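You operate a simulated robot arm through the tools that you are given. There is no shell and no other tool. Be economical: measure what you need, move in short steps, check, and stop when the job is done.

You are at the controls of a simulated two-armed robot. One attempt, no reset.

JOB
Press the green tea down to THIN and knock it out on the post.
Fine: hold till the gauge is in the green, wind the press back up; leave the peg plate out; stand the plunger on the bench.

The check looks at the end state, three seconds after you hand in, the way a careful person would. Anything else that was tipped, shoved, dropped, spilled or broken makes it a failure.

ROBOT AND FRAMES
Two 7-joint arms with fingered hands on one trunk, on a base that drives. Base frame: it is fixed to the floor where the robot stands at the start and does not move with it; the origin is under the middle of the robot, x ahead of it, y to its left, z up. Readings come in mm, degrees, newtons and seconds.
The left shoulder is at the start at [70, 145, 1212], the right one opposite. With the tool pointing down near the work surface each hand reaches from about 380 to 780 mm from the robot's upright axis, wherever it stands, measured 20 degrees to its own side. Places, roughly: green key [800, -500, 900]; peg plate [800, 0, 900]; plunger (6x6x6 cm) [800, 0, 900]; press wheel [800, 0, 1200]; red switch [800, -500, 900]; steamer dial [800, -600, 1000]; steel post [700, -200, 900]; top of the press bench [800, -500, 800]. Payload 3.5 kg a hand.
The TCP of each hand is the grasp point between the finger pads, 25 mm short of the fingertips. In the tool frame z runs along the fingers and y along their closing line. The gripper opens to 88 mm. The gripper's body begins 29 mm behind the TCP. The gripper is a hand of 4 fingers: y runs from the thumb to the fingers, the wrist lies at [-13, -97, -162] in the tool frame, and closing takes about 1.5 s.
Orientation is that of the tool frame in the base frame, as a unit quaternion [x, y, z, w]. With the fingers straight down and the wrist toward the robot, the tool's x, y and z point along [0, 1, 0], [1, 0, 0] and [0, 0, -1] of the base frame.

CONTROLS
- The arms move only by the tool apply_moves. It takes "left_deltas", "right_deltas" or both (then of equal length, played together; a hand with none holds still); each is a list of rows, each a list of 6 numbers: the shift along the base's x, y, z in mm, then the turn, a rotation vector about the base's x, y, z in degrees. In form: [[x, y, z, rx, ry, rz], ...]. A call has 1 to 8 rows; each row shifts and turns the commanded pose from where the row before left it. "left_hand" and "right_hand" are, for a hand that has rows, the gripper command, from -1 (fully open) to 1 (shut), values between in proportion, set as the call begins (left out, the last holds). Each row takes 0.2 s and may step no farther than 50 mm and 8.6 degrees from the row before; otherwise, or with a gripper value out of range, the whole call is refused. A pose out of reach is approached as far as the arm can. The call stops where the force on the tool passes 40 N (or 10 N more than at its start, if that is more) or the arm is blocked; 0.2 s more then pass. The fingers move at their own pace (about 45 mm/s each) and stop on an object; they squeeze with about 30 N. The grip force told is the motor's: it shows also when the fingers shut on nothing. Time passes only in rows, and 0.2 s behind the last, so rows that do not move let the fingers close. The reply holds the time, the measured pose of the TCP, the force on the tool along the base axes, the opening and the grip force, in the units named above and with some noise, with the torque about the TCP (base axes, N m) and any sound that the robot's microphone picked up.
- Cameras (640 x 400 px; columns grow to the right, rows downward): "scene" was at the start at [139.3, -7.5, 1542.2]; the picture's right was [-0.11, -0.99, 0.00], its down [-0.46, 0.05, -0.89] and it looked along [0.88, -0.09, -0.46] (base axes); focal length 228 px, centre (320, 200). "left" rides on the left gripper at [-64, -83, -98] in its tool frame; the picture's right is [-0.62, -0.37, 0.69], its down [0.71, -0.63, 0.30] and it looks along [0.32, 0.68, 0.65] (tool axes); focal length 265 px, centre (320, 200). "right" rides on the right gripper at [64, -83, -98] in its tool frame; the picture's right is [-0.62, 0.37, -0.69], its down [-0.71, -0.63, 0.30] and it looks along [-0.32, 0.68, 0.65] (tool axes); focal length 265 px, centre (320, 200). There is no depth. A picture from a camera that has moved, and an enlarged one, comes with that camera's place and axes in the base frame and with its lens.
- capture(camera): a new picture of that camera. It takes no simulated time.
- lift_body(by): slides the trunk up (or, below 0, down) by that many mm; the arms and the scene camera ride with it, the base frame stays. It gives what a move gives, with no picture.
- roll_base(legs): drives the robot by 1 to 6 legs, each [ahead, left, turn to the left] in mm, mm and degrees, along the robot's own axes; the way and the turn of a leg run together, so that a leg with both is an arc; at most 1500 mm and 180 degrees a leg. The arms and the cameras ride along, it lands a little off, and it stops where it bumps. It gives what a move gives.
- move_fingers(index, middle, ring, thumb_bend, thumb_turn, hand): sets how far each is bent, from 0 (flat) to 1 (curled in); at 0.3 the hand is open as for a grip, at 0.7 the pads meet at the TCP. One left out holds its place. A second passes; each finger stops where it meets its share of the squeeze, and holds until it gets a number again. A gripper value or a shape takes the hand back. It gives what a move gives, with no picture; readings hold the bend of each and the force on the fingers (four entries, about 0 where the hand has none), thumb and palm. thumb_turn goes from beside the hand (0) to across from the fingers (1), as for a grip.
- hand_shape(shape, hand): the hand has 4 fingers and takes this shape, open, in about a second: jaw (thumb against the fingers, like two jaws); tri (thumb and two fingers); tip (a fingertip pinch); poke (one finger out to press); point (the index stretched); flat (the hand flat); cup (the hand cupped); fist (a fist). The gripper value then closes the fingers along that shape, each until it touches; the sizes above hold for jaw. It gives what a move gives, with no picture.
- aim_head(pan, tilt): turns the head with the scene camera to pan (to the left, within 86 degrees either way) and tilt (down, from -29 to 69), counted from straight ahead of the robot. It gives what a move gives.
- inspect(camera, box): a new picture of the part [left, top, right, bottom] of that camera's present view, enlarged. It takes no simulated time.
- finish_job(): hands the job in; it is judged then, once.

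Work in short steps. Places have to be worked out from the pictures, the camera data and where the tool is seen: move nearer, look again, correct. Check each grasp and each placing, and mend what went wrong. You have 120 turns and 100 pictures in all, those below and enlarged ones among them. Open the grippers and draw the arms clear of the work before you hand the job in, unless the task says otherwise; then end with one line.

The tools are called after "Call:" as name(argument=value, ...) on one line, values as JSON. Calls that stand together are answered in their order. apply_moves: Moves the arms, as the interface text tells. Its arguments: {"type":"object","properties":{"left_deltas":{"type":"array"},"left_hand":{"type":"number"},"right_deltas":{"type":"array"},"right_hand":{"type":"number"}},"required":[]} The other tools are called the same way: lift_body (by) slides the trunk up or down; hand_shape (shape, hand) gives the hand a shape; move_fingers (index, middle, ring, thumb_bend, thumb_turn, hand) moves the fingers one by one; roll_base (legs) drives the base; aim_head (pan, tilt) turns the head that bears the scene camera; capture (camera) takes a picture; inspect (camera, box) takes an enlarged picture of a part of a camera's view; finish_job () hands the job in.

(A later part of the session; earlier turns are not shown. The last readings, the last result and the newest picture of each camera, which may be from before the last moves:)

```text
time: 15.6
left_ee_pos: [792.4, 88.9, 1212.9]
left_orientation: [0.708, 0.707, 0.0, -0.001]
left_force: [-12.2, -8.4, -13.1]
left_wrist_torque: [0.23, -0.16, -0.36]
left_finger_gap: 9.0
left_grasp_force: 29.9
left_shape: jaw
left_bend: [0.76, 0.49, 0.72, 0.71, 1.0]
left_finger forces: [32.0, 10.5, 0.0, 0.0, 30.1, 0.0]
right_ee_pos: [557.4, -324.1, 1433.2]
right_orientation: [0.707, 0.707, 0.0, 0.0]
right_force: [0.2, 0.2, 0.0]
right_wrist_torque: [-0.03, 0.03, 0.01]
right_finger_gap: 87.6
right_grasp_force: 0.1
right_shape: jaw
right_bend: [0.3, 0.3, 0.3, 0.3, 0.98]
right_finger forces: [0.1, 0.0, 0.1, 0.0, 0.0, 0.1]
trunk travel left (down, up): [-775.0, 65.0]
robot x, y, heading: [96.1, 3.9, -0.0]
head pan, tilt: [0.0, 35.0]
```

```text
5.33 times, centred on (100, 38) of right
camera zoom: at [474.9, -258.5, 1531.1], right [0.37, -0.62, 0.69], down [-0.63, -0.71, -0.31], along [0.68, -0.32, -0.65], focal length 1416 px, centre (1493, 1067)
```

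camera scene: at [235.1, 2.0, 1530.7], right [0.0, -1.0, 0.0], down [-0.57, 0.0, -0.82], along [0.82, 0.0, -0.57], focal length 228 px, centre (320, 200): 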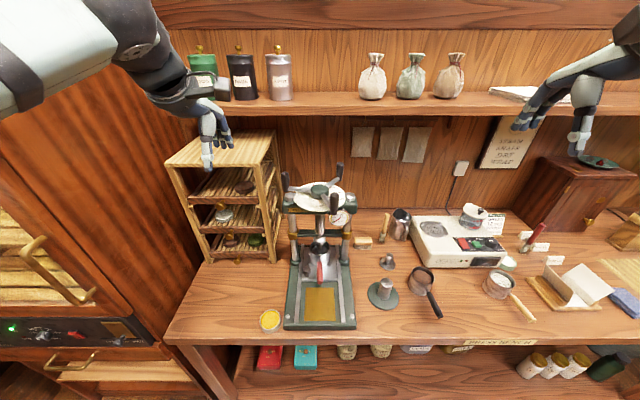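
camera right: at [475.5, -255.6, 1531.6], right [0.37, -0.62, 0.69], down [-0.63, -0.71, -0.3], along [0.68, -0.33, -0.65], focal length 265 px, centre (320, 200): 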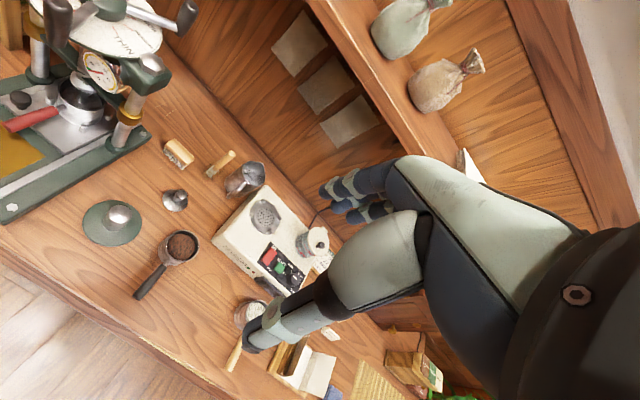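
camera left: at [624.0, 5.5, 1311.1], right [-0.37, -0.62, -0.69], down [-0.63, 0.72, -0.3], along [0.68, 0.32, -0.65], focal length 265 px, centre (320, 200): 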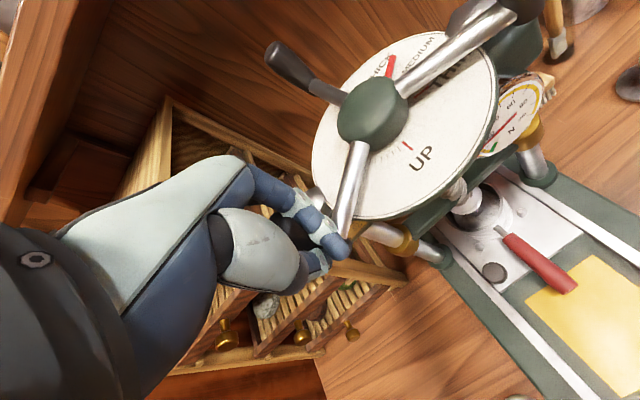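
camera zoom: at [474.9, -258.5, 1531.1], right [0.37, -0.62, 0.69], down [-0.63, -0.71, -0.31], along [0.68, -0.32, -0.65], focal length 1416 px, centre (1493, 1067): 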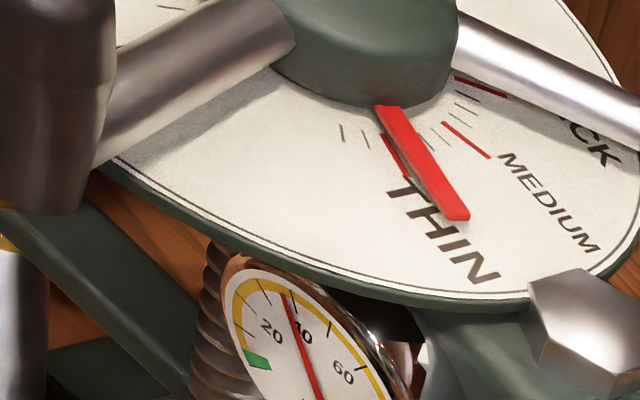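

The pointer is within about 2–3° of THIN. I'll nudge it, then hold and watch the gauge.

Call:
apply_moves(left_deltas=[[3.8, -1, 0, 0, 0, 0], [0, 0, 0, 0, 0, 0], [0, 0, 0, 0, 0, 0], [0, 0, 0, 0, 0, 0], [0, 0, 0, 0, 0, 0], [0, 0, 0, 0, 0, 0], [0, 0, 0, 0, 0, 0], [0, 0, 0, 0, 0, 0]])

Call:
inspect(camera="right", box=[40, 0, 160, 75])

Call:
capture(camera="scene")

```text
time: 17.4
left_ee_pos: [797.0, 89.5, 1213.9]
left_orientation: [0.708, 0.707, 0.001, -0.001]
left_force: [-10.2, -9.1, -14.5]
left_wrist_torque: [0.13, -0.15, -0.41]
left_finger_gap: 8.9
left_grasp_force: 29.6
left_shape: jaw
left_bend: [0.76, 0.49, 0.72, 0.71, 1.0]
left_finger forces: [30.9, 11.1, 0.0, 0.0, 30.7, 0.0]
right_ee_pos: [558.5, -325.3, 1434.3]
right_orientation: [0.708, 0.707, 0.001, -0.001]
right_force: [0.2, -0.1, 0.9]
right_wrist_torque: [0.01, -0.02, -0.04]
right_finger_gap: 87.8
right_grasp_force: 0.1
right_shape: jaw
right_bend: [0.3, 0.3, 0.3, 0.3, 0.98]
right_finger forces: [0.1, 0.0, 0.0, 0.0, 0.0, 0.0]
trunk travel left (down, up): [-775.0, 65.0]
robot x, y, heading: [100.3, -0.3, 0.1]
head pan, tilt: [0.0, 35.0]
```

```text
5.33 times, centred on (100, 38) of right
camera zoom: at [475.8, -258.6, 1530.9], right [0.37, -0.62, 0.69], down [-0.63, -0.71, -0.31], along [0.68, -0.32, -0.65], focal length 1416 px, centre (1493, 1067)
```

zoom: 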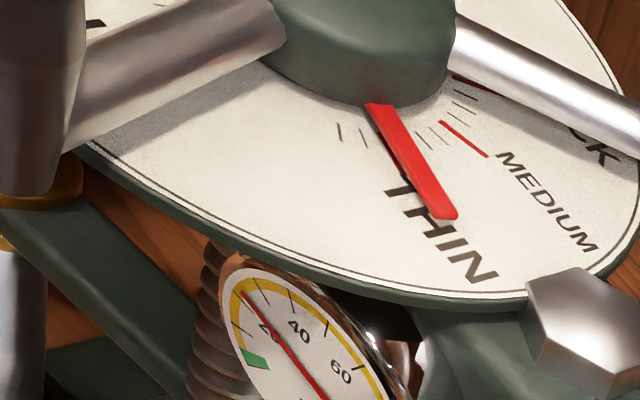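

```text
58 pictures are left
camera scene: at [235.3, -0.9, 1530.6], right [0.0, -1.0, 0.0], down [-0.57, 0.0, -0.82], along [0.82, 0.0, -0.57], focal length 228 px, centre (320, 200)
```

scene: 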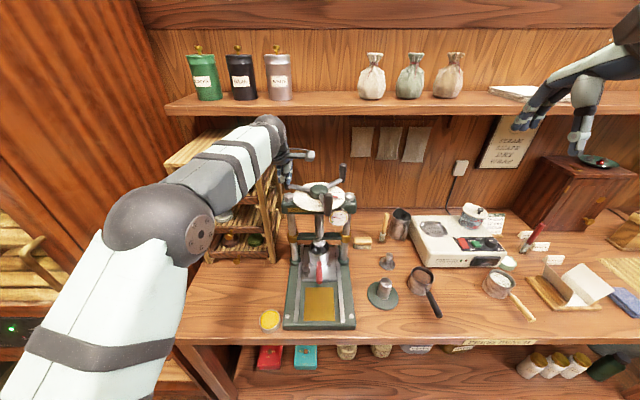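

The pointer covers THIN and the gauge is relaxing, about 28 N now. I'll hold longer.

Call:
apply_moves(left_deltas=[[0, 0, 0, 0, 0, 0], [0, 0, 0, 0, 0, 0], [0, 0, 0, 0, 0, 0], [0, 0, 0, 0, 0, 0], [0, 0, 0, 0, 0, 0], [0, 0, 0, 0, 0, 0], [0, 0, 0, 0, 0, 0], [0, 0, 0, 0, 0, 0]])

Call:
apply_moves(left_deltas=[[0, 0, 0, 0, 0, 0], [0, 0, 0, 0, 0, 0], [0, 0, 0, 0, 0, 0], [0, 0, 0, 0, 0, 0], [0, 0, 0, 0, 0, 0], [0, 0, 0, 0, 0, 0], [0, 0, 0, 0, 0, 0], [0, 0, 0, 0, 0, 0]])

Call:
apply_moves(left_deltas=[[0, 0, 0, 0, 0, 0], [0, 0, 0, 0, 0, 0], [0, 0, 0, 0, 0, 0], [0, 0, 0, 0, 0, 0], [0, 0, 0, 0, 0, 0], [0, 0, 0, 0, 0, 0], [0, 0, 0, 0, 0, 0], [0, 0, 0, 0, 0, 0]])

Call:
inspect(camera="right", box=[40, 0, 160, 100])

Call:
inspect(camera="scene", box=[280, 160, 360, 230])

```text
time: 19.2
left_ee_pos: [796.2, 89.0, 1214.0]
left_orientation: [0.708, 0.706, 0.001, -0.001]
left_force: [-8.0, -9.6, -13.0]
left_wrist_torque: [0.2, -0.18, -0.45]
left_finger_gap: 8.7
left_grasp_force: 29.5
left_shape: jaw
left_bend: [0.76, 0.49, 0.72, 0.71, 1.0]
left_finger forces: [31.2, 11.8, 0.0, 0.1, 30.5, 0.0]
right_ee_pos: [558.2, -326.4, 1433.4]
right_orientation: [0.706, 0.708, 0.001, -0.001]
right_force: [-0.4, 0.8, -0.9]
right_wrist_torque: [0.03, -0.01, -0.05]
right_finger_gap: 87.6
right_grasp_force: 0.0
right_shape: jaw
right_bend: [0.3, 0.3, 0.3, 0.3, 0.98]
right_finger forces: [0.0, 0.0, 0.1, 0.0, 0.0, 0.1]
trunk travel left (down, up): [-775.0, 65.0]
robot x, y, heading: [99.9, 0.2, 0.0]
head pan, tilt: [0.0, 35.0]
```

```text
time: 21.0
left_ee_pos: [797.8, 88.8, 1213.7]
left_orientation: [0.708, 0.706, 0.001, -0.001]
left_force: [-6.6, -8.7, -12.4]
left_wrist_torque: [0.15, -0.22, -0.46]
left_finger_gap: 8.9
left_grasp_force: 30.2
left_shape: jaw
left_bend: [0.76, 0.49, 0.72, 0.71, 1.0]
left_finger forces: [31.4, 12.5, 0.1, 0.1, 30.4, 0.0]
right_ee_pos: [559.0, -324.8, 1431.5]
right_orientation: [0.707, 0.707, 0.001, -0.001]
right_force: [-0.2, -0.4, 0.3]
right_wrist_torque: [0.01, -0.01, 0.05]
right_finger_gap: 87.7
right_grasp_force: 0.1
right_shape: jaw
right_bend: [0.3, 0.3, 0.3, 0.3, 0.98]
right_finger forces: [0.1, 0.0, 0.0, 0.0, 0.0, 0.0]
trunk travel left (down, up): [-775.0, 65.0]
robot x, y, heading: [95.8, 1.7, -0.1]
head pan, tilt: [0.0, 35.0]
```

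```text
time: 22.8
left_ee_pos: [796.8, 88.7, 1212.6]
left_orientation: [0.708, 0.706, 0.0, -0.001]
left_force: [-6.4, -9.4, -10.7]
left_wrist_torque: [0.17, -0.25, -0.45]
left_finger_gap: 9.2
left_grasp_force: 30.3
left_shape: jaw
left_bend: [0.76, 0.49, 0.72, 0.71, 1.0]
left_finger forces: [31.4, 12.5, 0.0, 0.1, 30.4, 0.1]
right_ee_pos: [559.2, -325.8, 1432.8]
right_orientation: [0.707, 0.707, 0.0, -0.001]
right_force: [-0.1, -0.8, 0.5]
right_wrist_torque: [-0.03, 0.01, 0.02]
right_finger_gap: 87.9
right_grasp_force: 0.0
right_shape: jaw
right_bend: [0.3, 0.3, 0.3, 0.3, 0.98]
right_finger forces: [0.1, 0.0, 0.0, 0.1, 0.0, 0.0]
trunk travel left (down, up): [-775.0, 65.0]
robot x, y, heading: [97.1, 0.7, -0.2]
head pan, tilt: [0.0, 35.0]
```

```text
4.00 times, centred on (100, 50) of right
camera zoom: at [476.5, -258.9, 1530.6], right [0.37, -0.62, 0.69], down [-0.63, -0.71, -0.31], along [0.68, -0.32, -0.65], focal length 1062 px, centre (1200, 800)
```

zoom: 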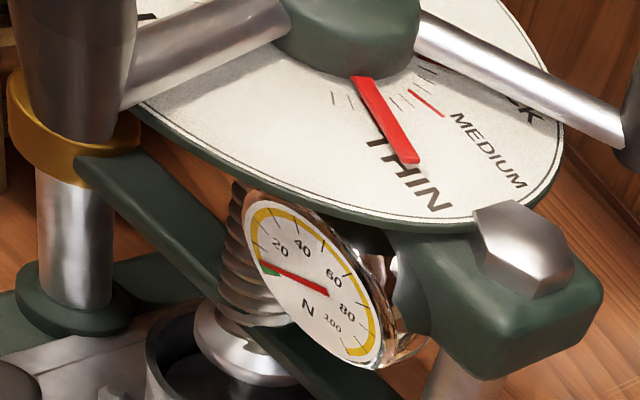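

```text
5.71 times, centred on (320, 195) of scene
camera zoom: at [236.0, -1.3, 1530.6], right [0.0, -1.0, 0.0], down [-0.57, 0.0, -0.82], along [0.82, 0.0, -0.57], focal length 1305 px, centre (320, 229)
```

zoom: 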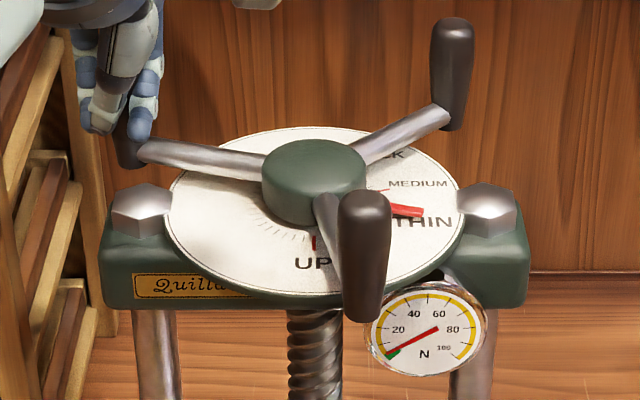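

The pointer is on THIN within parallax, and the gauge needle is at the green's edge. I'll hold a bit longer.

Call:
apply_moves(left_deltas=[[0, 0, 0, 0, 0, 0], [0, 0, 0, 0, 0, 0], [0, 0, 0, 0, 0, 0], [0, 0, 0, 0, 0, 0], [0, 0, 0, 0, 0, 0], [0, 0, 0, 0, 0, 0], [0, 0, 0, 0, 0, 0], [0, 0, 0, 0, 0, 0]])

Call:
apply_moves(left_deltas=[[0, 0, 0, 0, 0, 0], [0, 0, 0, 0, 0, 0], [0, 0, 0, 0, 0, 0], [0, 0, 0, 0, 0, 0], [0, 0, 0, 0, 0, 0], [0, 0, 0, 0, 0, 0], [0, 0, 0, 0, 0, 0], [0, 0, 0, 0, 0, 0]])

Call:
apply_moves(left_deltas=[[0, 0, 0, 0, 0, 0], [0, 0, 0, 0, 0, 0], [0, 0, 0, 0, 0, 0], [0, 0, 0, 0, 0, 0], [0, 0, 0, 0, 0, 0], [0, 0, 0, 0, 0, 0], [0, 0, 0, 0, 0, 0], [0, 0, 0, 0, 0, 0]])

Call:
inspect(camera="right", box=[70, 10, 150, 80])

```text
time: 24.6
left_ee_pos: [797.4, 89.3, 1212.9]
left_orientation: [0.708, 0.706, 0.0, -0.001]
left_force: [-6.6, -8.9, -10.5]
left_wrist_torque: [0.21, -0.26, -0.46]
left_finger_gap: 9.1
left_grasp_force: 29.7
left_shape: jaw
left_bend: [0.76, 0.49, 0.72, 0.71, 1.0]
left_finger forces: [31.5, 12.6, 0.0, 0.1, 30.4, 0.0]
right_ee_pos: [559.9, -324.5, 1433.3]
right_orientation: [0.708, 0.707, 0.001, -0.001]
right_force: [-0.2, 0.7, -0.5]
right_wrist_torque: [0.0, -0.01, 0.02]
right_finger_gap: 87.5
right_grasp_force: 0.1
right_shape: jaw
right_bend: [0.3, 0.3, 0.3, 0.3, 0.98]
right_finger forces: [0.0, 0.0, 0.0, 0.0, 0.1, 0.0]
trunk travel left (down, up): [-775.0, 65.0]
robot x, y, heading: [99.3, -1.6, -0.1]
head pan, tilt: [0.0, 35.0]
```

```text
time: 26.4
left_ee_pos: [796.6, 89.1, 1213.4]
left_orientation: [0.708, 0.706, 0.0, 0.0]
left_force: [-5.4, -8.5, -10.6]
left_wrist_torque: [0.19, -0.24, -0.4]
left_finger_gap: 8.9
left_grasp_force: 30.7
left_shape: jaw
left_bend: [0.76, 0.49, 0.72, 0.71, 1.0]
left_finger forces: [31.4, 12.7, 0.0, 0.0, 30.4, 0.0]
right_ee_pos: [558.7, -325.1, 1432.0]
right_orientation: [0.707, 0.707, 0.001, 0.0]
right_force: [-0.2, -0.2, -0.5]
right_wrist_torque: [0.02, 0.01, -0.03]
right_finger_gap: 87.7
right_grasp_force: 0.0
right_shape: jaw
right_bend: [0.3, 0.3, 0.3, 0.3, 0.98]
right_finger forces: [0.1, 0.0, 0.0, 0.0, 0.1, 0.1]
trunk travel left (down, up): [-775.0, 65.0]
robot x, y, heading: [99.7, 3.2, 0.1]
head pan, tilt: [0.0, 35.0]
```

```text
time: 28.2
left_ee_pos: [796.8, 89.7, 1213.6]
left_orientation: [0.707, 0.707, 0.001, -0.001]
left_force: [-5.4, -9.5, -9.9]
left_wrist_torque: [0.19, -0.23, -0.41]
left_finger_gap: 8.7
left_grasp_force: 30.1
left_shape: jaw
left_bend: [0.76, 0.49, 0.72, 0.71, 1.0]
left_finger forces: [31.5, 12.7, 0.0, 0.0, 30.4, 0.0]
right_ee_pos: [557.9, -325.1, 1433.2]
right_orientation: [0.707, 0.707, 0.001, 0.0]
right_force: [0.9, 0.4, -0.2]
right_wrist_torque: [-0.01, 0.01, -0.02]
right_finger_gap: 87.7
right_grasp_force: 0.0
right_shape: jaw
right_bend: [0.3, 0.3, 0.3, 0.3, 0.98]
right_finger forces: [0.1, 0.1, 0.0, 0.1, 0.1, 0.0]
trunk travel left (down, up): [-775.0, 65.0]
robot x, y, heading: [97.8, 1.8, 0.0]
head pan, tilt: [0.0, 35.0]
```

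```text
5.71 times, centred on (110, 45) of right
camera zoom: at [476.5, -259.0, 1530.6], right [0.37, -0.62, 0.69], down [-0.63, -0.71, -0.31], along [0.68, -0.32, -0.65], focal length 1517 px, centre (1520, 1086)
```

zoom: 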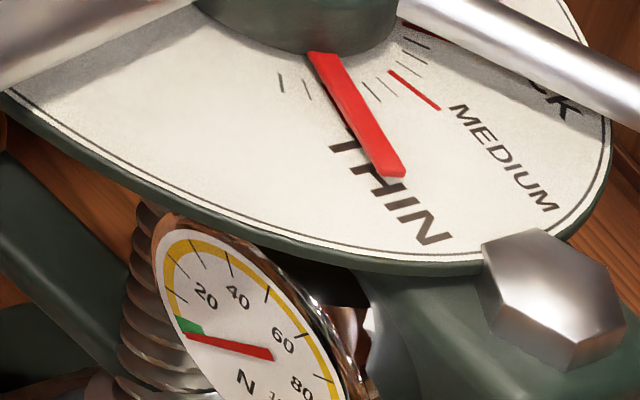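

The gauge is well in the green. I'll wind back up, starting with 96° counter-clockwise.

Call:
apply_moves(left_deltas=[[-19, 3.1, 0, 0, 0, 0], [-19.2, -0.8, 0, 0, 0, 0], [-18.6, -4.8, 0, 0, 0, 0], [-17.2, -8.6, 0, 0, 0, 0], [-15.1, -12, 0, 0, 0, 0], [-12.2, -14.8, 0, 0, 0, 0], [-8.9, -17.1, 0, 0, 0, 0], [-5.1, -18.5, 0, 0, 0, 0]])

Call:
apply_moves(left_deltas=[[0, 0, 0, 0, 0, 0]])

Call:
inspect(camera="right", box=[0, 0, 200, 130])

```text
time: 30.0
left_ee_pos: [668.7, 19.8, 1215.7]
left_orientation: [0.708, 0.706, -0.002, -0.003]
left_force: [-31.9, 16.3, -8.9]
left_wrist_torque: [0.61, 0.55, 0.81]
left_finger_gap: 8.4
left_grasp_force: 30.4
left_shape: jaw
left_bend: [0.75, 0.52, 0.72, 0.75, 1.0]
left_finger forces: [8.4, 38.6, 0.0, 0.0, 58.2, 0.0]
right_ee_pos: [548.2, -319.0, 1437.7]
right_orientation: [0.707, 0.707, 0.002, 0.004]
right_force: [0.9, 0.4, 0.0]
right_wrist_torque: [0.01, 0.02, -0.02]
right_finger_gap: 87.6
right_grasp_force: 0.1
right_shape: jaw
right_bend: [0.3, 0.3, 0.3, 0.3, 0.98]
right_finger forces: [0.0, 0.1, 0.1, 0.0, 0.0, 0.0]
trunk travel left (down, up): [-775.0, 65.0]
robot x, y, heading: [100.1, 0.9, -0.1]
head pan, tilt: [0.0, 35.0]
```

```text
time: 30.4
left_ee_pos: [669.8, 20.9, 1215.7]
left_orientation: [0.708, 0.706, -0.002, -0.003]
left_force: [-33.3, 10.7, -10.5]
left_wrist_torque: [0.51, 0.55, 0.66]
left_finger_gap: 8.1
left_grasp_force: 30.0
left_shape: jaw
left_bend: [0.75, 0.52, 0.72, 0.75, 1.0]
left_finger forces: [11.0, 34.7, 0.0, 0.0, 57.5, 0.0]
right_ee_pos: [547.1, -318.2, 1437.8]
right_orientation: [0.708, 0.706, 0.001, 0.004]
right_force: [0.6, -0.8, 0.2]
right_wrist_torque: [-0.06, -0.05, 0.01]
right_finger_gap: 87.5
right_grasp_force: 0.1
right_shape: jaw
right_bend: [0.3, 0.3, 0.3, 0.3, 0.98]
right_finger forces: [0.1, 0.0, 0.0, 0.0, 0.1, 0.0]
trunk travel left (down, up): [-775.0, 65.0]
robot x, y, heading: [97.6, 0.2, -0.1]
head pan, tilt: [0.0, 35.0]
```

```text
3.08 times, centred on (100, 65) of right
camera zoom: at [464.5, -251.8, 1535.0], right [0.36, -0.62, 0.7], down [-0.63, -0.71, -0.31], along [0.69, -0.33, -0.65], focal length 817 px, centre (997, 615)
```

zoom: 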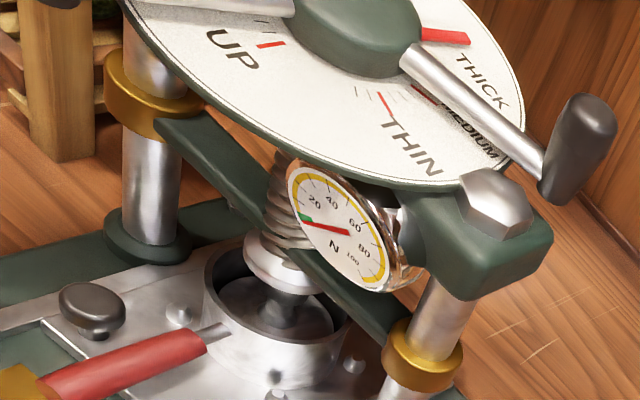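

The hand is being pushed outward and the handle seems off-centre in the grip. I'll look closely before going on.

Call:
inspect(camera="left", box=[180, 130, 460, 330])

Call:
inspect(camera="scene", box=[240, 130, 370, 230])

```text
2.00 times, centred on (320, 230) of left
camera zoom: at [587.3, -42.8, 1313.0], right [-0.37, -0.62, -0.69], down [-0.63, 0.72, -0.3], along [0.68, 0.32, -0.66], focal length 531 px, centre (320, 140)
```

zoom: 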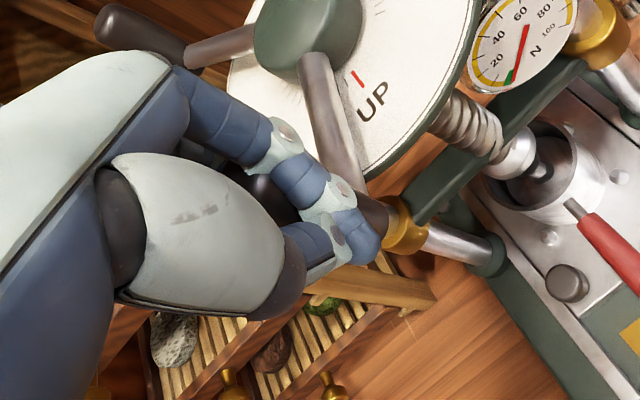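

```text
4.00 times, centred on (305, 180) of scene
camera zoom: at [224.1, 5.9, 1531.6], right [0.0, -1.0, 0.0], down [-0.57, 0.0, -0.82], along [0.82, 0.0, -0.57], focal length 913 px, centre (380, 280)
```

zoom: 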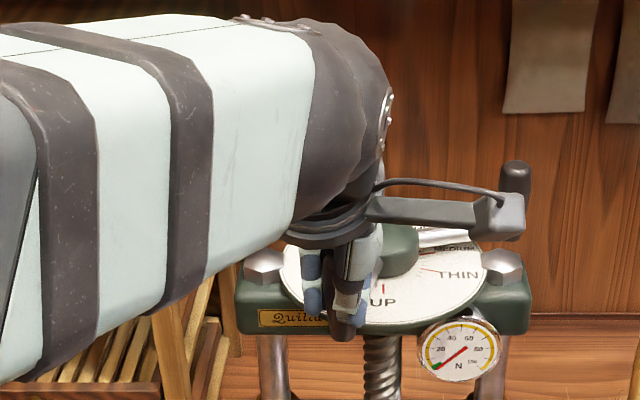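

I'll open the hand to 50 mm to re-centre on the handle.

Call:
apply_moves(left_deltas=[[0, 0, 0, 0, 0, 0], [0, 0, 0, 0, 0, 0], [0, 0, 0, 0, 0, 0], [0, 0, 0, 0, 0, 0], [0, 0, 0, 0, 0, 0]], left_hand=-0.14)

Call:
inspect(camera="left", box=[180, 130, 460, 330])

Call:
inspect(camera="right", box=[0, 0, 200, 130])

```text
time: 31.6
left_ee_pos: [682.4, 17.3, 1212.7]
left_orientation: [0.707, 0.707, 0.001, 0.0]
left_force: [-0.1, -1.0, 1.4]
left_wrist_torque: [0.0, -0.03, -0.01]
left_finger_gap: 49.9
left_grasp_force: 0.0
left_shape: jaw
left_bend: [0.74, 0.42, 0.38, 0.66, 1.0]
left_finger forces: [0.0, 0.8, 0.0, 0.0, 0.1, 0.1]
right_ee_pos: [560.2, -322.9, 1431.8]
right_orientation: [0.707, 0.707, 0.0, -0.001]
right_force: [-0.8, -0.1, -0.9]
right_wrist_torque: [-0.01, 0.0, 0.0]
right_finger_gap: 87.5
right_grasp_force: 0.1
right_shape: jaw
right_bend: [0.3, 0.3, 0.3, 0.3, 0.98]
right_finger forces: [0.1, 0.0, 0.1, 0.0, 0.0, 0.0]
trunk travel left (down, up): [-775.0, 65.0]
robot x, y, heading: [97.5, 3.3, -0.6]
head pan, tilt: [0.0, 35.0]
```

```text
2.00 times, centred on (320, 230) of left
camera zoom: at [600.3, -46.0, 1310.9], right [-0.37, -0.62, -0.69], down [-0.63, 0.71, -0.3], along [0.68, 0.32, -0.65], focal length 531 px, centre (320, 140)
```

zoom: 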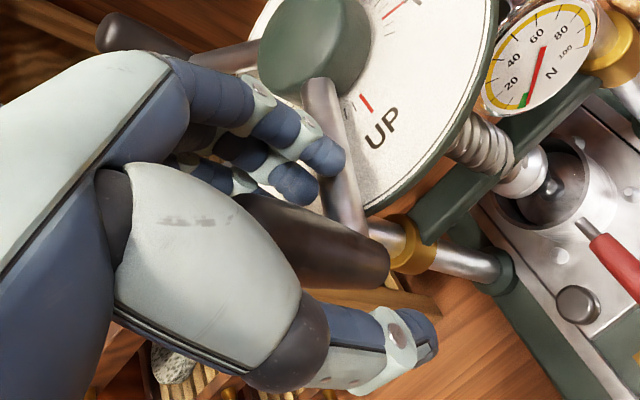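

```text
3.08 times, centred on (100, 65) of right
camera zoom: at [477.8, -256.3, 1530.8], right [0.37, -0.62, 0.69], down [-0.63, -0.71, -0.3], along [0.68, -0.32, -0.65], focal length 817 px, centre (997, 615)
```

zoom: 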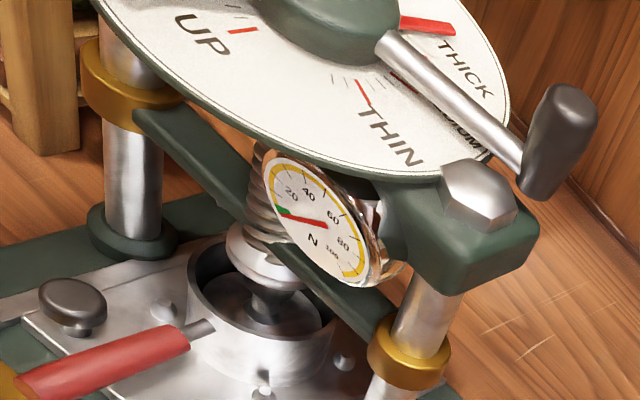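

The handle is at about (690, 32) while the TCP is at (682, 17). I'll re-centre and grip again.

Call:
apply_moves(left_deltas=[[2, 7, 0, 0, 0, 0], [4, 7, 0, 0, 0, 0], [0, 0, 0, 0, 0, 0]])

Call:
apply_moves(left_deltas=[[0, 0, 0, 0, 0, 0], [0, 0, 0, 0, 0, 0], [0, 0, 0, 0, 0, 0], [0, 0, 0, 0, 0, 0], [0, 0, 0, 0, 0, 0], [0, 0, 0, 0, 0, 0], [0, 0, 0, 0, 0, 0]], left_hand=1)

Call:
inspect(camera="left", box=[180, 130, 460, 330])

```text
time: 32.4
left_ee_pos: [687.7, 32.3, 1214.6]
left_orientation: [0.708, 0.706, 0.0, 0.0]
left_force: [-0.7, 0.9, -0.5]
left_wrist_torque: [-0.01, 0.0, -0.01]
left_finger_gap: 49.8
left_grasp_force: 0.0
left_shape: jaw
left_bend: [0.74, 0.42, 0.38, 0.66, 1.0]
left_finger forces: [0.0, 0.0, 0.0, 0.0, 0.0, 0.1]
right_ee_pos: [558.5, -321.9, 1433.5]
right_orientation: [0.707, 0.707, 0.001, 0.0]
right_force: [0.1, 0.0, -0.4]
right_wrist_torque: [0.01, -0.05, 0.02]
right_finger_gap: 87.7
right_grasp_force: 0.0
right_shape: jaw
right_bend: [0.3, 0.3, 0.3, 0.3, 0.98]
right_finger forces: [0.1, 0.0, 0.0, 0.0, 0.0, 0.0]
trunk travel left (down, up): [-775.0, 65.0]
robot x, y, heading: [99.9, -2.6, -0.1]
head pan, tilt: [0.0, 35.0]
```

```text
time: 34.0
left_ee_pos: [686.6, 33.4, 1213.2]
left_orientation: [0.707, 0.707, 0.0, 0.0]
left_force: [-3.5, 1.5, -3.4]
left_wrist_torque: [0.05, 0.01, 0.01]
left_finger_gap: 11.7
left_grasp_force: 29.9
left_shape: jaw
left_bend: [0.73, 0.68, 0.7, 0.74, 1.0]
left_finger forces: [17.3, 6.2, 0.0, 0.1, 26.7, 0.1]
right_ee_pos: [557.4, -321.5, 1434.1]
right_orientation: [0.707, 0.708, 0.002, 0.001]
right_force: [0.1, -0.6, 0.4]
right_wrist_torque: [-0.03, 0.0, -0.01]
right_finger_gap: 87.9
right_grasp_force: 0.1
right_shape: jaw
right_bend: [0.3, 0.3, 0.3, 0.3, 0.98]
right_finger forces: [0.0, 0.1, 0.1, 0.0, 0.0, 0.0]
trunk travel left (down, up): [-775.0, 65.0]
robot x, y, heading: [98.7, 1.9, -0.2]
head pan, tilt: [0.0, 35.0]
```

```text
2.00 times, centred on (320, 230) of left
camera zoom: at [604.3, -30.6, 1311.3], right [-0.37, -0.62, -0.69], down [-0.63, 0.71, -0.3], along [0.68, 0.32, -0.65], focal length 531 px, centre (320, 140)
```

zoom: 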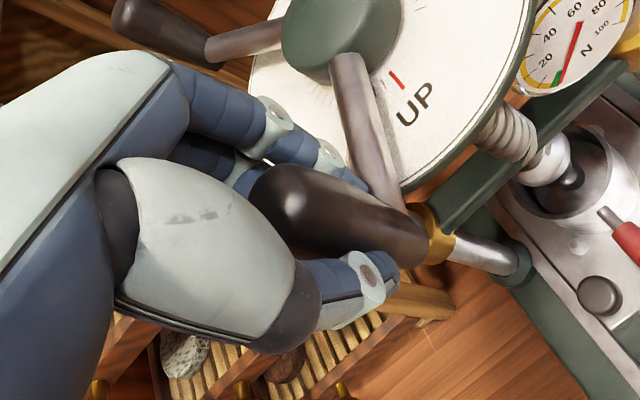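

Now the handle sits toward the near (-y) edge of the grip. I'll open, shift 8 mm to -y and close again.

Call:
apply_moves(left_deltas=[[0, 0, 0, 0, 0, 0], [0, 0, 0, 0, 0, 0], [0, 0, 0, 0, 0, 0], [0, 0, 0, 0, 0, 0], [0, -8, 0, 0, 0, 0], [0, 0, 0, 0, 0, 0]], left_hand=-0.14)

Call:
apply_moves(left_deltas=[[0, 0, 0, 0, 0, 0], [0, 0, 0, 0, 0, 0], [0, 0, 0, 0, 0, 0], [0, 0, 0, 0, 0, 0], [0, 0, 0, 0, 0, 0], [0, 0, 0, 0, 0, 0], [0, 0, 0, 0, 0, 0]], left_hand=1)

Call:
apply_moves(left_deltas=[[-3.7, -15, 0, 0, 0, 0], [-1.1, -15.3, 0, 0, 0, 0], [1.6, -15.4, 0, 0, 0, 0], [4.3, -14.8, 0, 0, 0, 0], [0, 0, 0, 0, 0, 0]])

Call:
inspect(camera="left", box=[180, 130, 460, 330])

```text
time: 35.4
left_ee_pos: [687.4, 24.9, 1212.8]
left_orientation: [0.707, 0.708, 0.0, 0.0]
left_force: [-0.5, 0.7, -0.2]
left_wrist_torque: [0.02, -0.01, 0.01]
left_finger_gap: 49.6
left_grasp_force: 0.2
left_shape: jaw
left_bend: [0.74, 0.42, 0.38, 0.66, 1.0]
left_finger forces: [0.0, 0.1, 0.1, 0.1, 0.1, 0.0]
right_ee_pos: [558.5, -321.7, 1433.1]
right_orientation: [0.706, 0.708, 0.0, 0.0]
right_force: [0.5, 0.1, -0.3]
right_wrist_torque: [-0.01, 0.02, 0.01]
right_finger_gap: 87.7
right_grasp_force: 0.1
right_shape: jaw
right_bend: [0.3, 0.3, 0.3, 0.3, 0.98]
right_finger forces: [0.1, 0.0, 0.0, 0.0, 0.1, 0.2]
trunk travel left (down, up): [-775.0, 65.0]
robot x, y, heading: [96.5, 0.8, 0.1]
head pan, tilt: [0.0, 35.0]
```

```text
time: 37.0
left_ee_pos: [688.6, 22.8, 1213.0]
left_orientation: [0.708, 0.706, 0.0, 0.0]
left_force: [-0.7, -1.8, -4.0]
left_wrist_torque: [0.01, -0.08, -0.08]
left_finger_gap: 9.6
left_grasp_force: 29.5
left_shape: jaw
left_bend: [0.72, 0.59, 0.7, 0.77, 1.0]
left_finger forces: [0.0, 13.3, 2.7, 0.1, 21.6, 0.1]
right_ee_pos: [559.1, -321.8, 1432.8]
right_orientation: [0.707, 0.707, 0.0, 0.0]
right_force: [-1.0, -0.5, -0.3]
right_wrist_torque: [0.01, 0.01, 0.0]
right_finger_gap: 87.4
right_grasp_force: 0.0
right_shape: jaw
right_bend: [0.3, 0.3, 0.3, 0.3, 0.98]
right_finger forces: [0.0, 0.1, 0.0, 0.1, 0.0, 0.0]
trunk travel left (down, up): [-775.0, 65.0]
robot x, y, heading: [98.0, 0.3, 0.0]
head pan, tilt: [0.0, 35.0]
```

```text
time: 38.2
left_ee_pos: [692.3, -32.0, 1226.0]
left_orientation: [0.704, 0.71, -0.004, 0.014]
left_force: [1.8, -1.3, -3.7]
left_wrist_torque: [0.0, -0.07, -0.04]
left_finger_gap: 7.8
left_grasp_force: 30.3
left_shape: jaw
left_bend: [0.71, 0.73, 0.7, 0.8, 1.0]
left_finger forces: [0.0, 3.2, 3.4, 0.1, 4.1, 0.0]
right_ee_pos: [559.6, -323.1, 1432.6]
right_orientation: [0.708, 0.707, -0.001, 0.0]
right_force: [-0.7, 0.1, 0.2]
right_wrist_torque: [0.01, 0.01, -0.01]
right_finger_gap: 87.8
right_grasp_force: 0.1
right_shape: jaw
right_bend: [0.3, 0.3, 0.3, 0.3, 0.98]
right_finger forces: [0.0, 0.1, 0.0, 0.0, 0.1, 0.1]
trunk travel left (down, up): [-775.0, 65.0]
robot x, y, heading: [99.8, 0.2, 0.1]
head pan, tilt: [0.0, 35.0]
```

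```text
2.00 times, centred on (320, 230) of left
camera zoom: at [609.2, -93.7, 1324.3], right [-0.35, -0.64, -0.68], down [-0.63, 0.7, -0.33], along [0.69, 0.32, -0.65], focal length 531 px, centre (320, 140)
```

zoom: 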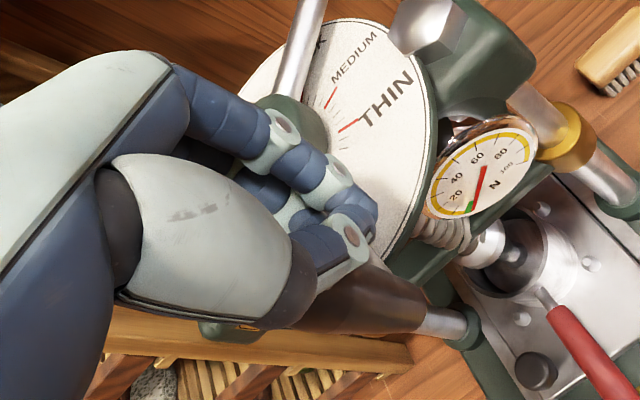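

The pinch slips when it has to drag sideways, though the wheel did move to about 200°. I'll release, lift clear, close the hand into a peg and push the handle round from behind instead.

Call:
apply_moves(left_deltas=[[0, 0, 0, 0, 0, 0], [0, 0, 0, 0, 0, 0], [0, 0, 0, 0, 0, 0], [0, 0, 30, 0, 0, 0], [0, 0, 40, 0, 0, 0], [0, 0, 20, 0, 0, 0], [0, 20, 0, 0, 0, 0], [0, 0, 0, 0, 0, 0]], left_hand=-0.14)

Call:
apply_moves(left_deltas=[[0, 0, 0, 0, 0, 0], [0, 0, 0, 0, 0, 0], [0, 0, 0, 0, 0, 0], [0, 0, 0, 0, 0, 0], [0, 0, 0, 0, 0, 0], [0, 0, 0, 0, 0, 0]], left_hand=1)

Call:
capture(camera="left")

Call:
inspect(camera="right", box=[0, 0, 200, 130])

```text
time: 40.0
left_ee_pos: [689.2, -17.2, 1302.8]
left_orientation: [0.707, 0.707, 0.001, -0.002]
left_force: [-0.1, 1.1, -0.2]
left_wrist_torque: [-0.03, 0.02, -0.01]
left_finger_gap: 50.1
left_grasp_force: 0.1
left_shape: jaw
left_bend: [0.74, 0.42, 0.38, 0.66, 1.0]
left_finger forces: [0.1, 0.0, 0.0, 0.0, 0.0, 0.0]
right_ee_pos: [558.5, -320.8, 1433.8]
right_orientation: [0.707, 0.707, 0.0, 0.0]
right_force: [0.5, -0.3, -0.7]
right_wrist_torque: [0.01, 0.01, -0.02]
right_finger_gap: 87.5
right_grasp_force: 0.1
right_shape: jaw
right_bend: [0.3, 0.3, 0.3, 0.3, 0.98]
right_finger forces: [0.0, 0.1, 0.1, 0.0, 0.0, 0.1]
trunk travel left (down, up): [-775.0, 65.0]
robot x, y, heading: [100.6, -4.2, -0.2]
head pan, tilt: [0.0, 35.0]
```

```text
time: 41.4
left_ee_pos: [690.3, -17.0, 1304.1]
left_orientation: [0.707, 0.707, 0.0, 0.0]
left_force: [-0.2, -0.2, -0.7]
left_wrist_torque: [-0.01, -0.02, 0.02]
left_finger_gap: 0.1
left_grasp_force: 30.4
left_shape: jaw
left_bend: [0.7, 0.7, 0.7, 0.39, 1.0]
left_finger forces: [0.1, 0.0, 0.0, 0.1, 0.1, 0.1]
right_ee_pos: [558.3, -321.6, 1433.2]
right_orientation: [0.707, 0.708, 0.0, 0.0]
right_force: [0.3, 0.7, -0.1]
right_wrist_torque: [0.02, 0.02, 0.05]
right_finger_gap: 87.6
right_grasp_force: 0.1
right_shape: jaw
right_bend: [0.3, 0.3, 0.3, 0.3, 0.98]
right_finger forces: [0.0, 0.0, 0.0, 0.1, 0.0, 0.1]
trunk travel left (down, up): [-775.0, 65.0]
robot x, y, heading: [97.8, -2.2, -0.2]
head pan, tilt: [0.0, 35.0]
```

```text
47 pictures are left
camera left: at [606.6, -80.0, 1401.1], right [-0.37, -0.62, -0.69], down [-0.63, 0.71, -0.3], along [0.68, 0.32, -0.65], focal length 265 px, centre (320, 200)
```

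left: 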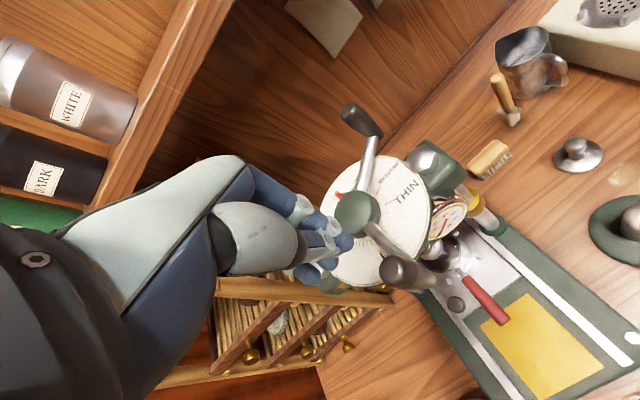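

```text
3.08 times, centred on (100, 65) of right
camera zoom: at [476.0, -255.7, 1531.4], right [0.37, -0.62, 0.69], down [-0.63, -0.71, -0.3], along [0.68, -0.32, -0.65], focal length 817 px, centre (997, 615)
```

zoom: 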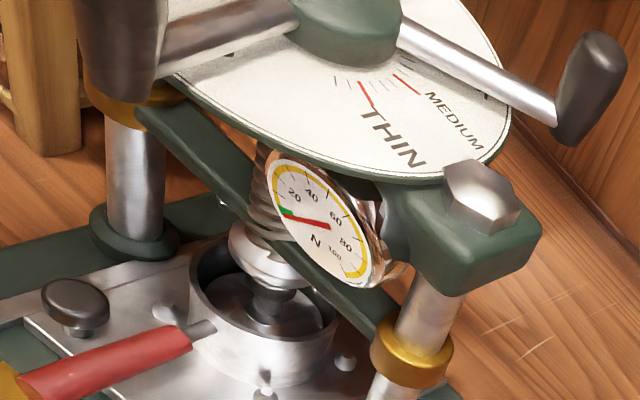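

The handle is at about (681, -22) with the wheel at 195°. I'll lower the closed hand on its +y side as a pusher.

Call:
apply_moves(left_deltas=[[-3, 25, 0, 0, 0, 0], [-2, 24, 0, 0, 0, 0], [0, 0, 0, 0, 0, 0], [0, 0, -30, 0, 0, 0], [0, 0, -30, 0, 0, 0], [0, 0, -30, 0, 0, 0], [0, 0, 0, 0, 0, 0], [0, 0, 0, 0, 0, 0]])

Call:
apply_moves(left_deltas=[[-3.7, -15, 0, 0, 0, 0], [-1.1, -15.3, 0, 0, 0, 0], [1.6, -15.4, 0, 0, 0, 0], [4.3, -14.8, 0, 0, 0, 0]])

Call:
inspect(camera="left", box=[180, 130, 460, 330])

Call:
inspect(camera="right", box=[0, 0, 200, 130])

```text
time: 43.2
left_ee_pos: [684.3, 33.6, 1214.7]
left_orientation: [0.707, 0.707, 0.0, 0.0]
left_force: [0.1, 0.4, 0.3]
left_wrist_torque: [0.07, -0.02, 0.02]
left_finger_gap: 0.0
left_grasp_force: 29.9
left_shape: jaw
left_bend: [0.7, 0.7, 0.7, 0.4, 1.0]
left_finger forces: [0.0, 0.0, 0.0, 0.0, 0.1, 0.0]
right_ee_pos: [558.5, -322.3, 1434.4]
right_orientation: [0.707, 0.707, 0.0, 0.001]
right_force: [-0.8, 0.5, -0.3]
right_wrist_torque: [0.02, -0.02, 0.02]
right_finger_gap: 87.7
right_grasp_force: 0.1
right_shape: jaw
right_bend: [0.3, 0.3, 0.3, 0.3, 0.98]
right_finger forces: [0.0, 0.0, 0.0, 0.0, 0.0, 0.0]
trunk travel left (down, up): [-775.0, 65.0]
robot x, y, heading: [100.0, 4.5, -0.1]
head pan, tilt: [0.0, 35.0]
```

```text
time: 44.2
left_ee_pos: [686.3, -26.2, 1218.5]
left_orientation: [0.706, 0.709, -0.001, 0.004]
left_force: [0.3, 2.8, -0.1]
left_wrist_torque: [0.0, 0.03, 0.03]
left_finger_gap: 0.0
left_grasp_force: 30.7
left_shape: jaw
left_bend: [0.7, 0.7, 0.7, 0.4, 1.0]
left_finger forces: [0.0, 0.0, 0.0, 0.0, 0.0, 0.1]
right_ee_pos: [558.7, -321.7, 1434.1]
right_orientation: [0.707, 0.707, 0.0, 0.0]
right_force: [-0.3, -0.3, -1.0]
right_wrist_torque: [0.02, 0.0, 0.02]
right_finger_gap: 87.6
right_grasp_force: 0.1
right_shape: jaw
right_bend: [0.3, 0.3, 0.3, 0.3, 0.98]
right_finger forces: [0.0, 0.0, 0.0, 0.0, 0.1, 0.0]
trunk travel left (down, up): [-775.0, 65.0]
robot x, y, heading: [98.3, -1.4, 0.0]
head pan, tilt: [0.0, 35.0]
```

```text
2.00 times, centred on (320, 230) of left
camera zoom: at [602.9, -89.3, 1316.0], right [-0.36, -0.63, -0.69], down [-0.63, 0.71, -0.31], along [0.69, 0.32, -0.65], focal length 531 px, centre (320, 140)
```

zoom: 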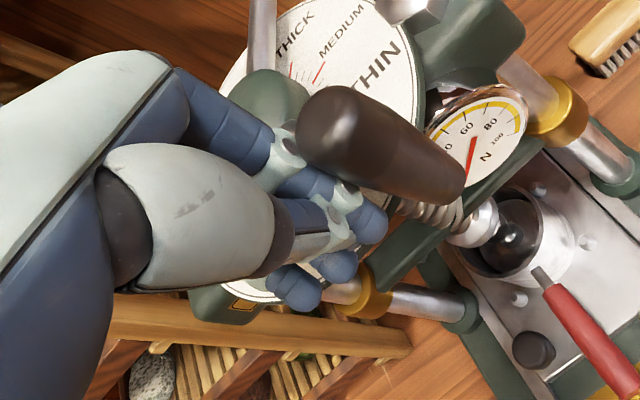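

```text
3.08 times, centred on (100, 65) of right
camera zoom: at [476.6, -255.8, 1531.2], right [0.37, -0.62, 0.69], down [-0.63, -0.71, -0.3], along [0.68, -0.32, -0.65], focal length 817 px, centre (997, 615)
```

zoom: 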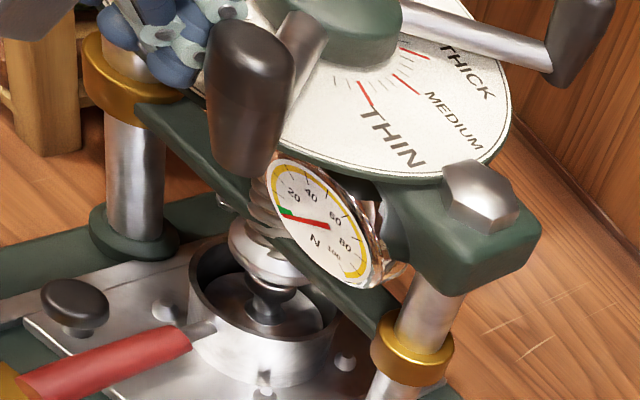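

Pushing works well with little force. I'll continue round.

Call:
apply_moves(left_deltas=[[6.7, -13.9, -4, 0, 0, 0], [9.1, -12.5, 0, 0, 0, 0], [11.1, -10.7, 0, 0, 0, 0], [12.8, -8.6, 0, 0, 0, 0], [14.1, -6.3, 0, 0, 0, 0], [15, -3.7, 0, 0, 0, 0], [15.3, -1.1, 0, 0, 0, 0]])

Call:
inspect(camera="right", box=[0, 0, 200, 130])

```text
time: 45.8
left_ee_pos: [729.5, -48.7, 1216.5]
left_orientation: [0.694, 0.72, -0.012, 0.011]
left_force: [-0.1, -0.9, -0.7]
left_wrist_torque: [0.02, 0.01, -0.05]
left_finger_gap: 0.0
left_grasp_force: 30.2
left_shape: jaw
left_bend: [0.7, 0.7, 0.7, 0.4, 1.0]
left_finger forces: [0.0, 0.0, 0.0, 0.1, 0.0, 0.1]
left hand out of reach, approached as far as the arm can: row 4, 5, 6, 7
right_ee_pos: [558.4, -322.2, 1433.4]
right_orientation: [0.707, 0.707, 0.0, 0.001]
right_force: [0.5, 0.6, -0.2]
right_wrist_torque: [0.03, -0.03, -0.04]
right_finger_gap: 87.7
right_grasp_force: 0.0
right_shape: jaw
right_bend: [0.3, 0.3, 0.3, 0.3, 0.98]
right_finger forces: [0.0, 0.0, 0.1, 0.0, 0.0, 0.0]
trunk travel left (down, up): [-775.0, 65.0]
robot x, y, heading: [99.9, 0.4, -0.0]
head pan, tilt: [0.0, 35.0]
```

```text
3.08 times, centred on (100, 65) of right
camera zoom: at [476.6, -256.5, 1531.0], right [0.37, -0.62, 0.69], down [-0.63, -0.71, -0.3], along [0.68, -0.32, -0.65], focal length 817 px, centre (997, 615)
```

zoom: 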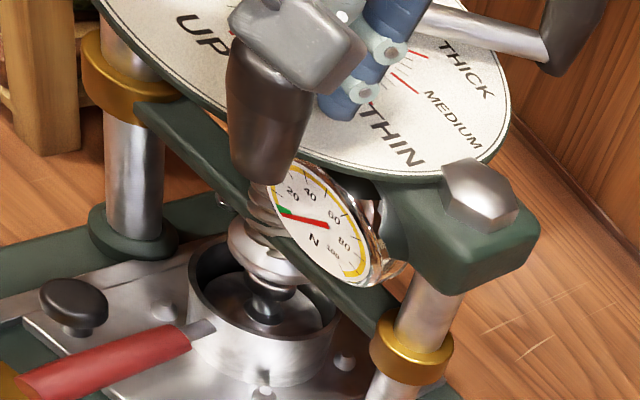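

The left arm is at its reach limit toward -y, so I'll lift it out and use the right arm for the remaining arc.

Call:
apply_moves(left_deltas=[[0, 0, 40, 0, 0, 0], [0, 0, 40, 0, 0, 0], [0, 10, 40, 0, 0, 0], [-10, 45, 20, 0, 0, 0], [-15, 45, 0, 0, 0, 0], [-15, 45, 0, 0, 0, 0], [-15, 45, 0, 0, 0, 0], [-15, 45, 0, 0, 0, 0]])

Call:
apply_moves(left_deltas=[[-30, 40, 0, 0, 0, 0], [-30, 40, 0, 0, 0, 0], [0, 0, 0, 0, 0, 0], [0, 0, 0, 0, 0, 0]], right_deltas=[[0, 0, 0, 0, 0, 0], [0, 0, 0, 0, 0, 0], [0, 0, 0, 0, 0, 0], [0, 0, 0, 0, 0, 0]], right_hand=1)

Call:
capture(camera="scene")

Call:
inspect(camera="scene", box=[270, 150, 370, 250])

```text
refused: row 4 steps farther than a row can; nothing moved
```

```text
time: 46.4
left_ee_pos: [691.8, -6.6, 1216.7]
left_orientation: [0.703, 0.711, 0.01, 0.015]
left_force: [23.5, 1.6, -1.5]
left_wrist_torque: [0.04, -0.46, -0.32]
left_finger_gap: 0.1
left_grasp_force: 30.0
left_shape: jaw
left_bend: [0.7, 0.7, 0.7, 0.76, 1.0]
left_finger forces: [0.1, 17.1, 6.0, 0.1, 0.1, 0.0]
right_ee_pos: [567.3, -317.4, 1432.7]
right_orientation: [0.707, 0.707, -0.004, -0.001]
right_force: [-0.4, 0.7, 1.1]
right_wrist_torque: [-0.02, 0.0, -0.02]
right_finger_gap: 41.8
right_grasp_force: 0.0
right_shape: jaw
right_bend: [0.74, 0.45, 0.42, 0.71, 1.0]
right_finger forces: [0.0, 0.1, 0.0, 0.0, 0.1, 0.0]
trunk travel left (down, up): [-775.0, 65.0]
robot x, y, heading: [99.5, 0.1, 0.1]
head pan, tilt: [0.0, 35.0]
stopped in row 2 (left hand): the force on the tool passed its limit at 47 N (the readings are from after the stop); the commanded pose is now the measured one
```

```text
42 pictures are left
camera scene: at [244.4, 6.2, 1529.6], right [0.0, -1.0, 0.0], down [-0.58, 0.0, -0.82], along [0.82, 0.0, -0.58], focal length 228 px, centre (320, 200)
```

scene: 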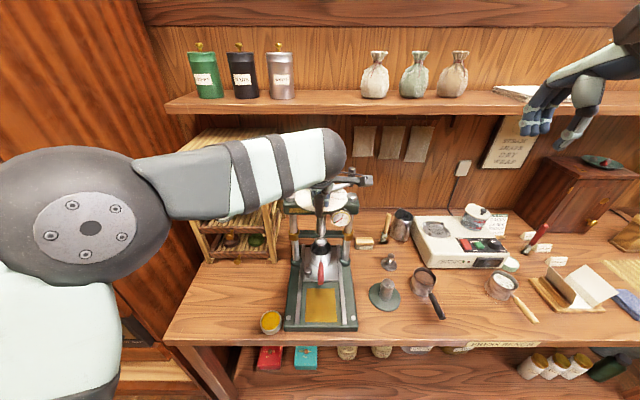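

```text
4.00 times, centred on (320, 200) of scene
camera zoom: at [244.4, 6.2, 1529.6], right [0.0, -1.0, 0.0], down [-0.58, 0.0, -0.82], along [0.82, 0.0, -0.58], focal length 913 px, centre (320, 200)
```

zoom: 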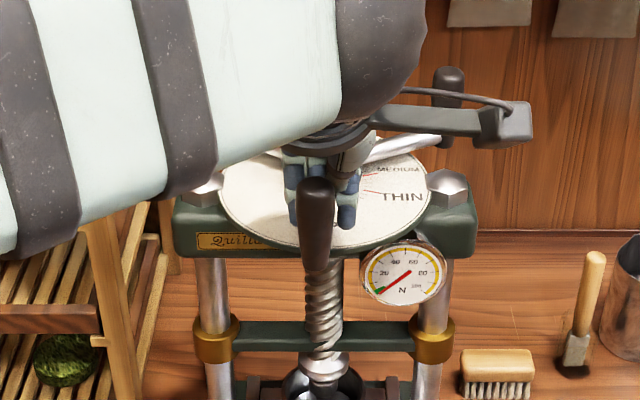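

The refused lift let the second call drag against the handle and nudge the wheel back a little, with no harm done. I'll lift the left hand straight up now.

Call:
apply_moves(left_deltas=[[2, 0, 30, 0, 0, 0], [0, 0, 40, 0, 0, 0], [0, 0, 40, 0, 0, 0], [0, 0, 0, 0, 0, 0]])

Call:
inspect(camera="left", box=[180, 100, 500, 330])

```text
time: 47.4
left_ee_pos: [688.3, -12.5, 1327.2]
left_orientation: [0.705, 0.709, 0.009, 0.012]
left_force: [-0.2, -0.2, 0.4]
left_wrist_torque: [0.0, 0.04, 0.03]
left_finger_gap: 0.0
left_grasp_force: 30.4
left_shape: jaw
left_bend: [0.7, 0.7, 0.7, 0.74, 1.0]
left_finger forces: [0.1, 0.1, 0.0, 0.0, 0.0, 0.0]
right_ee_pos: [562.2, -321.0, 1432.2]
right_orientation: [0.707, 0.707, 0.0, -0.002]
right_force: [0.3, -0.4, 0.8]
right_wrist_torque: [0.03, 0.02, -0.02]
right_finger_gap: 0.0
right_grasp_force: 30.2
right_shape: jaw
right_bend: [0.7, 0.7, 0.7, 0.39, 1.0]
right_finger forces: [0.1, 0.0, 0.0, 0.0, 0.0, 0.0]
trunk travel left (down, up): [-775.0, 65.0]
robot x, y, heading: [99.6, 1.7, -0.0]
head pan, tilt: [0.0, 35.0]
```

```text
1.74 times, centred on (340, 215) of left
camera zoom: at [602.4, -75.8, 1423.9], right [-0.35, -0.63, -0.7], down [-0.62, 0.71, -0.33], along [0.7, 0.32, -0.64], focal length 462 px, centre (285, 174)
```

zoom: 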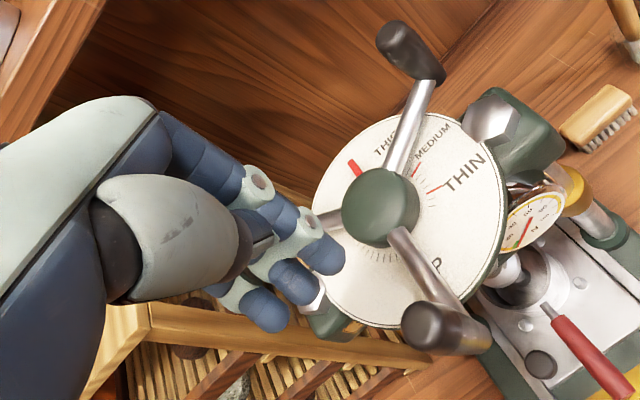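

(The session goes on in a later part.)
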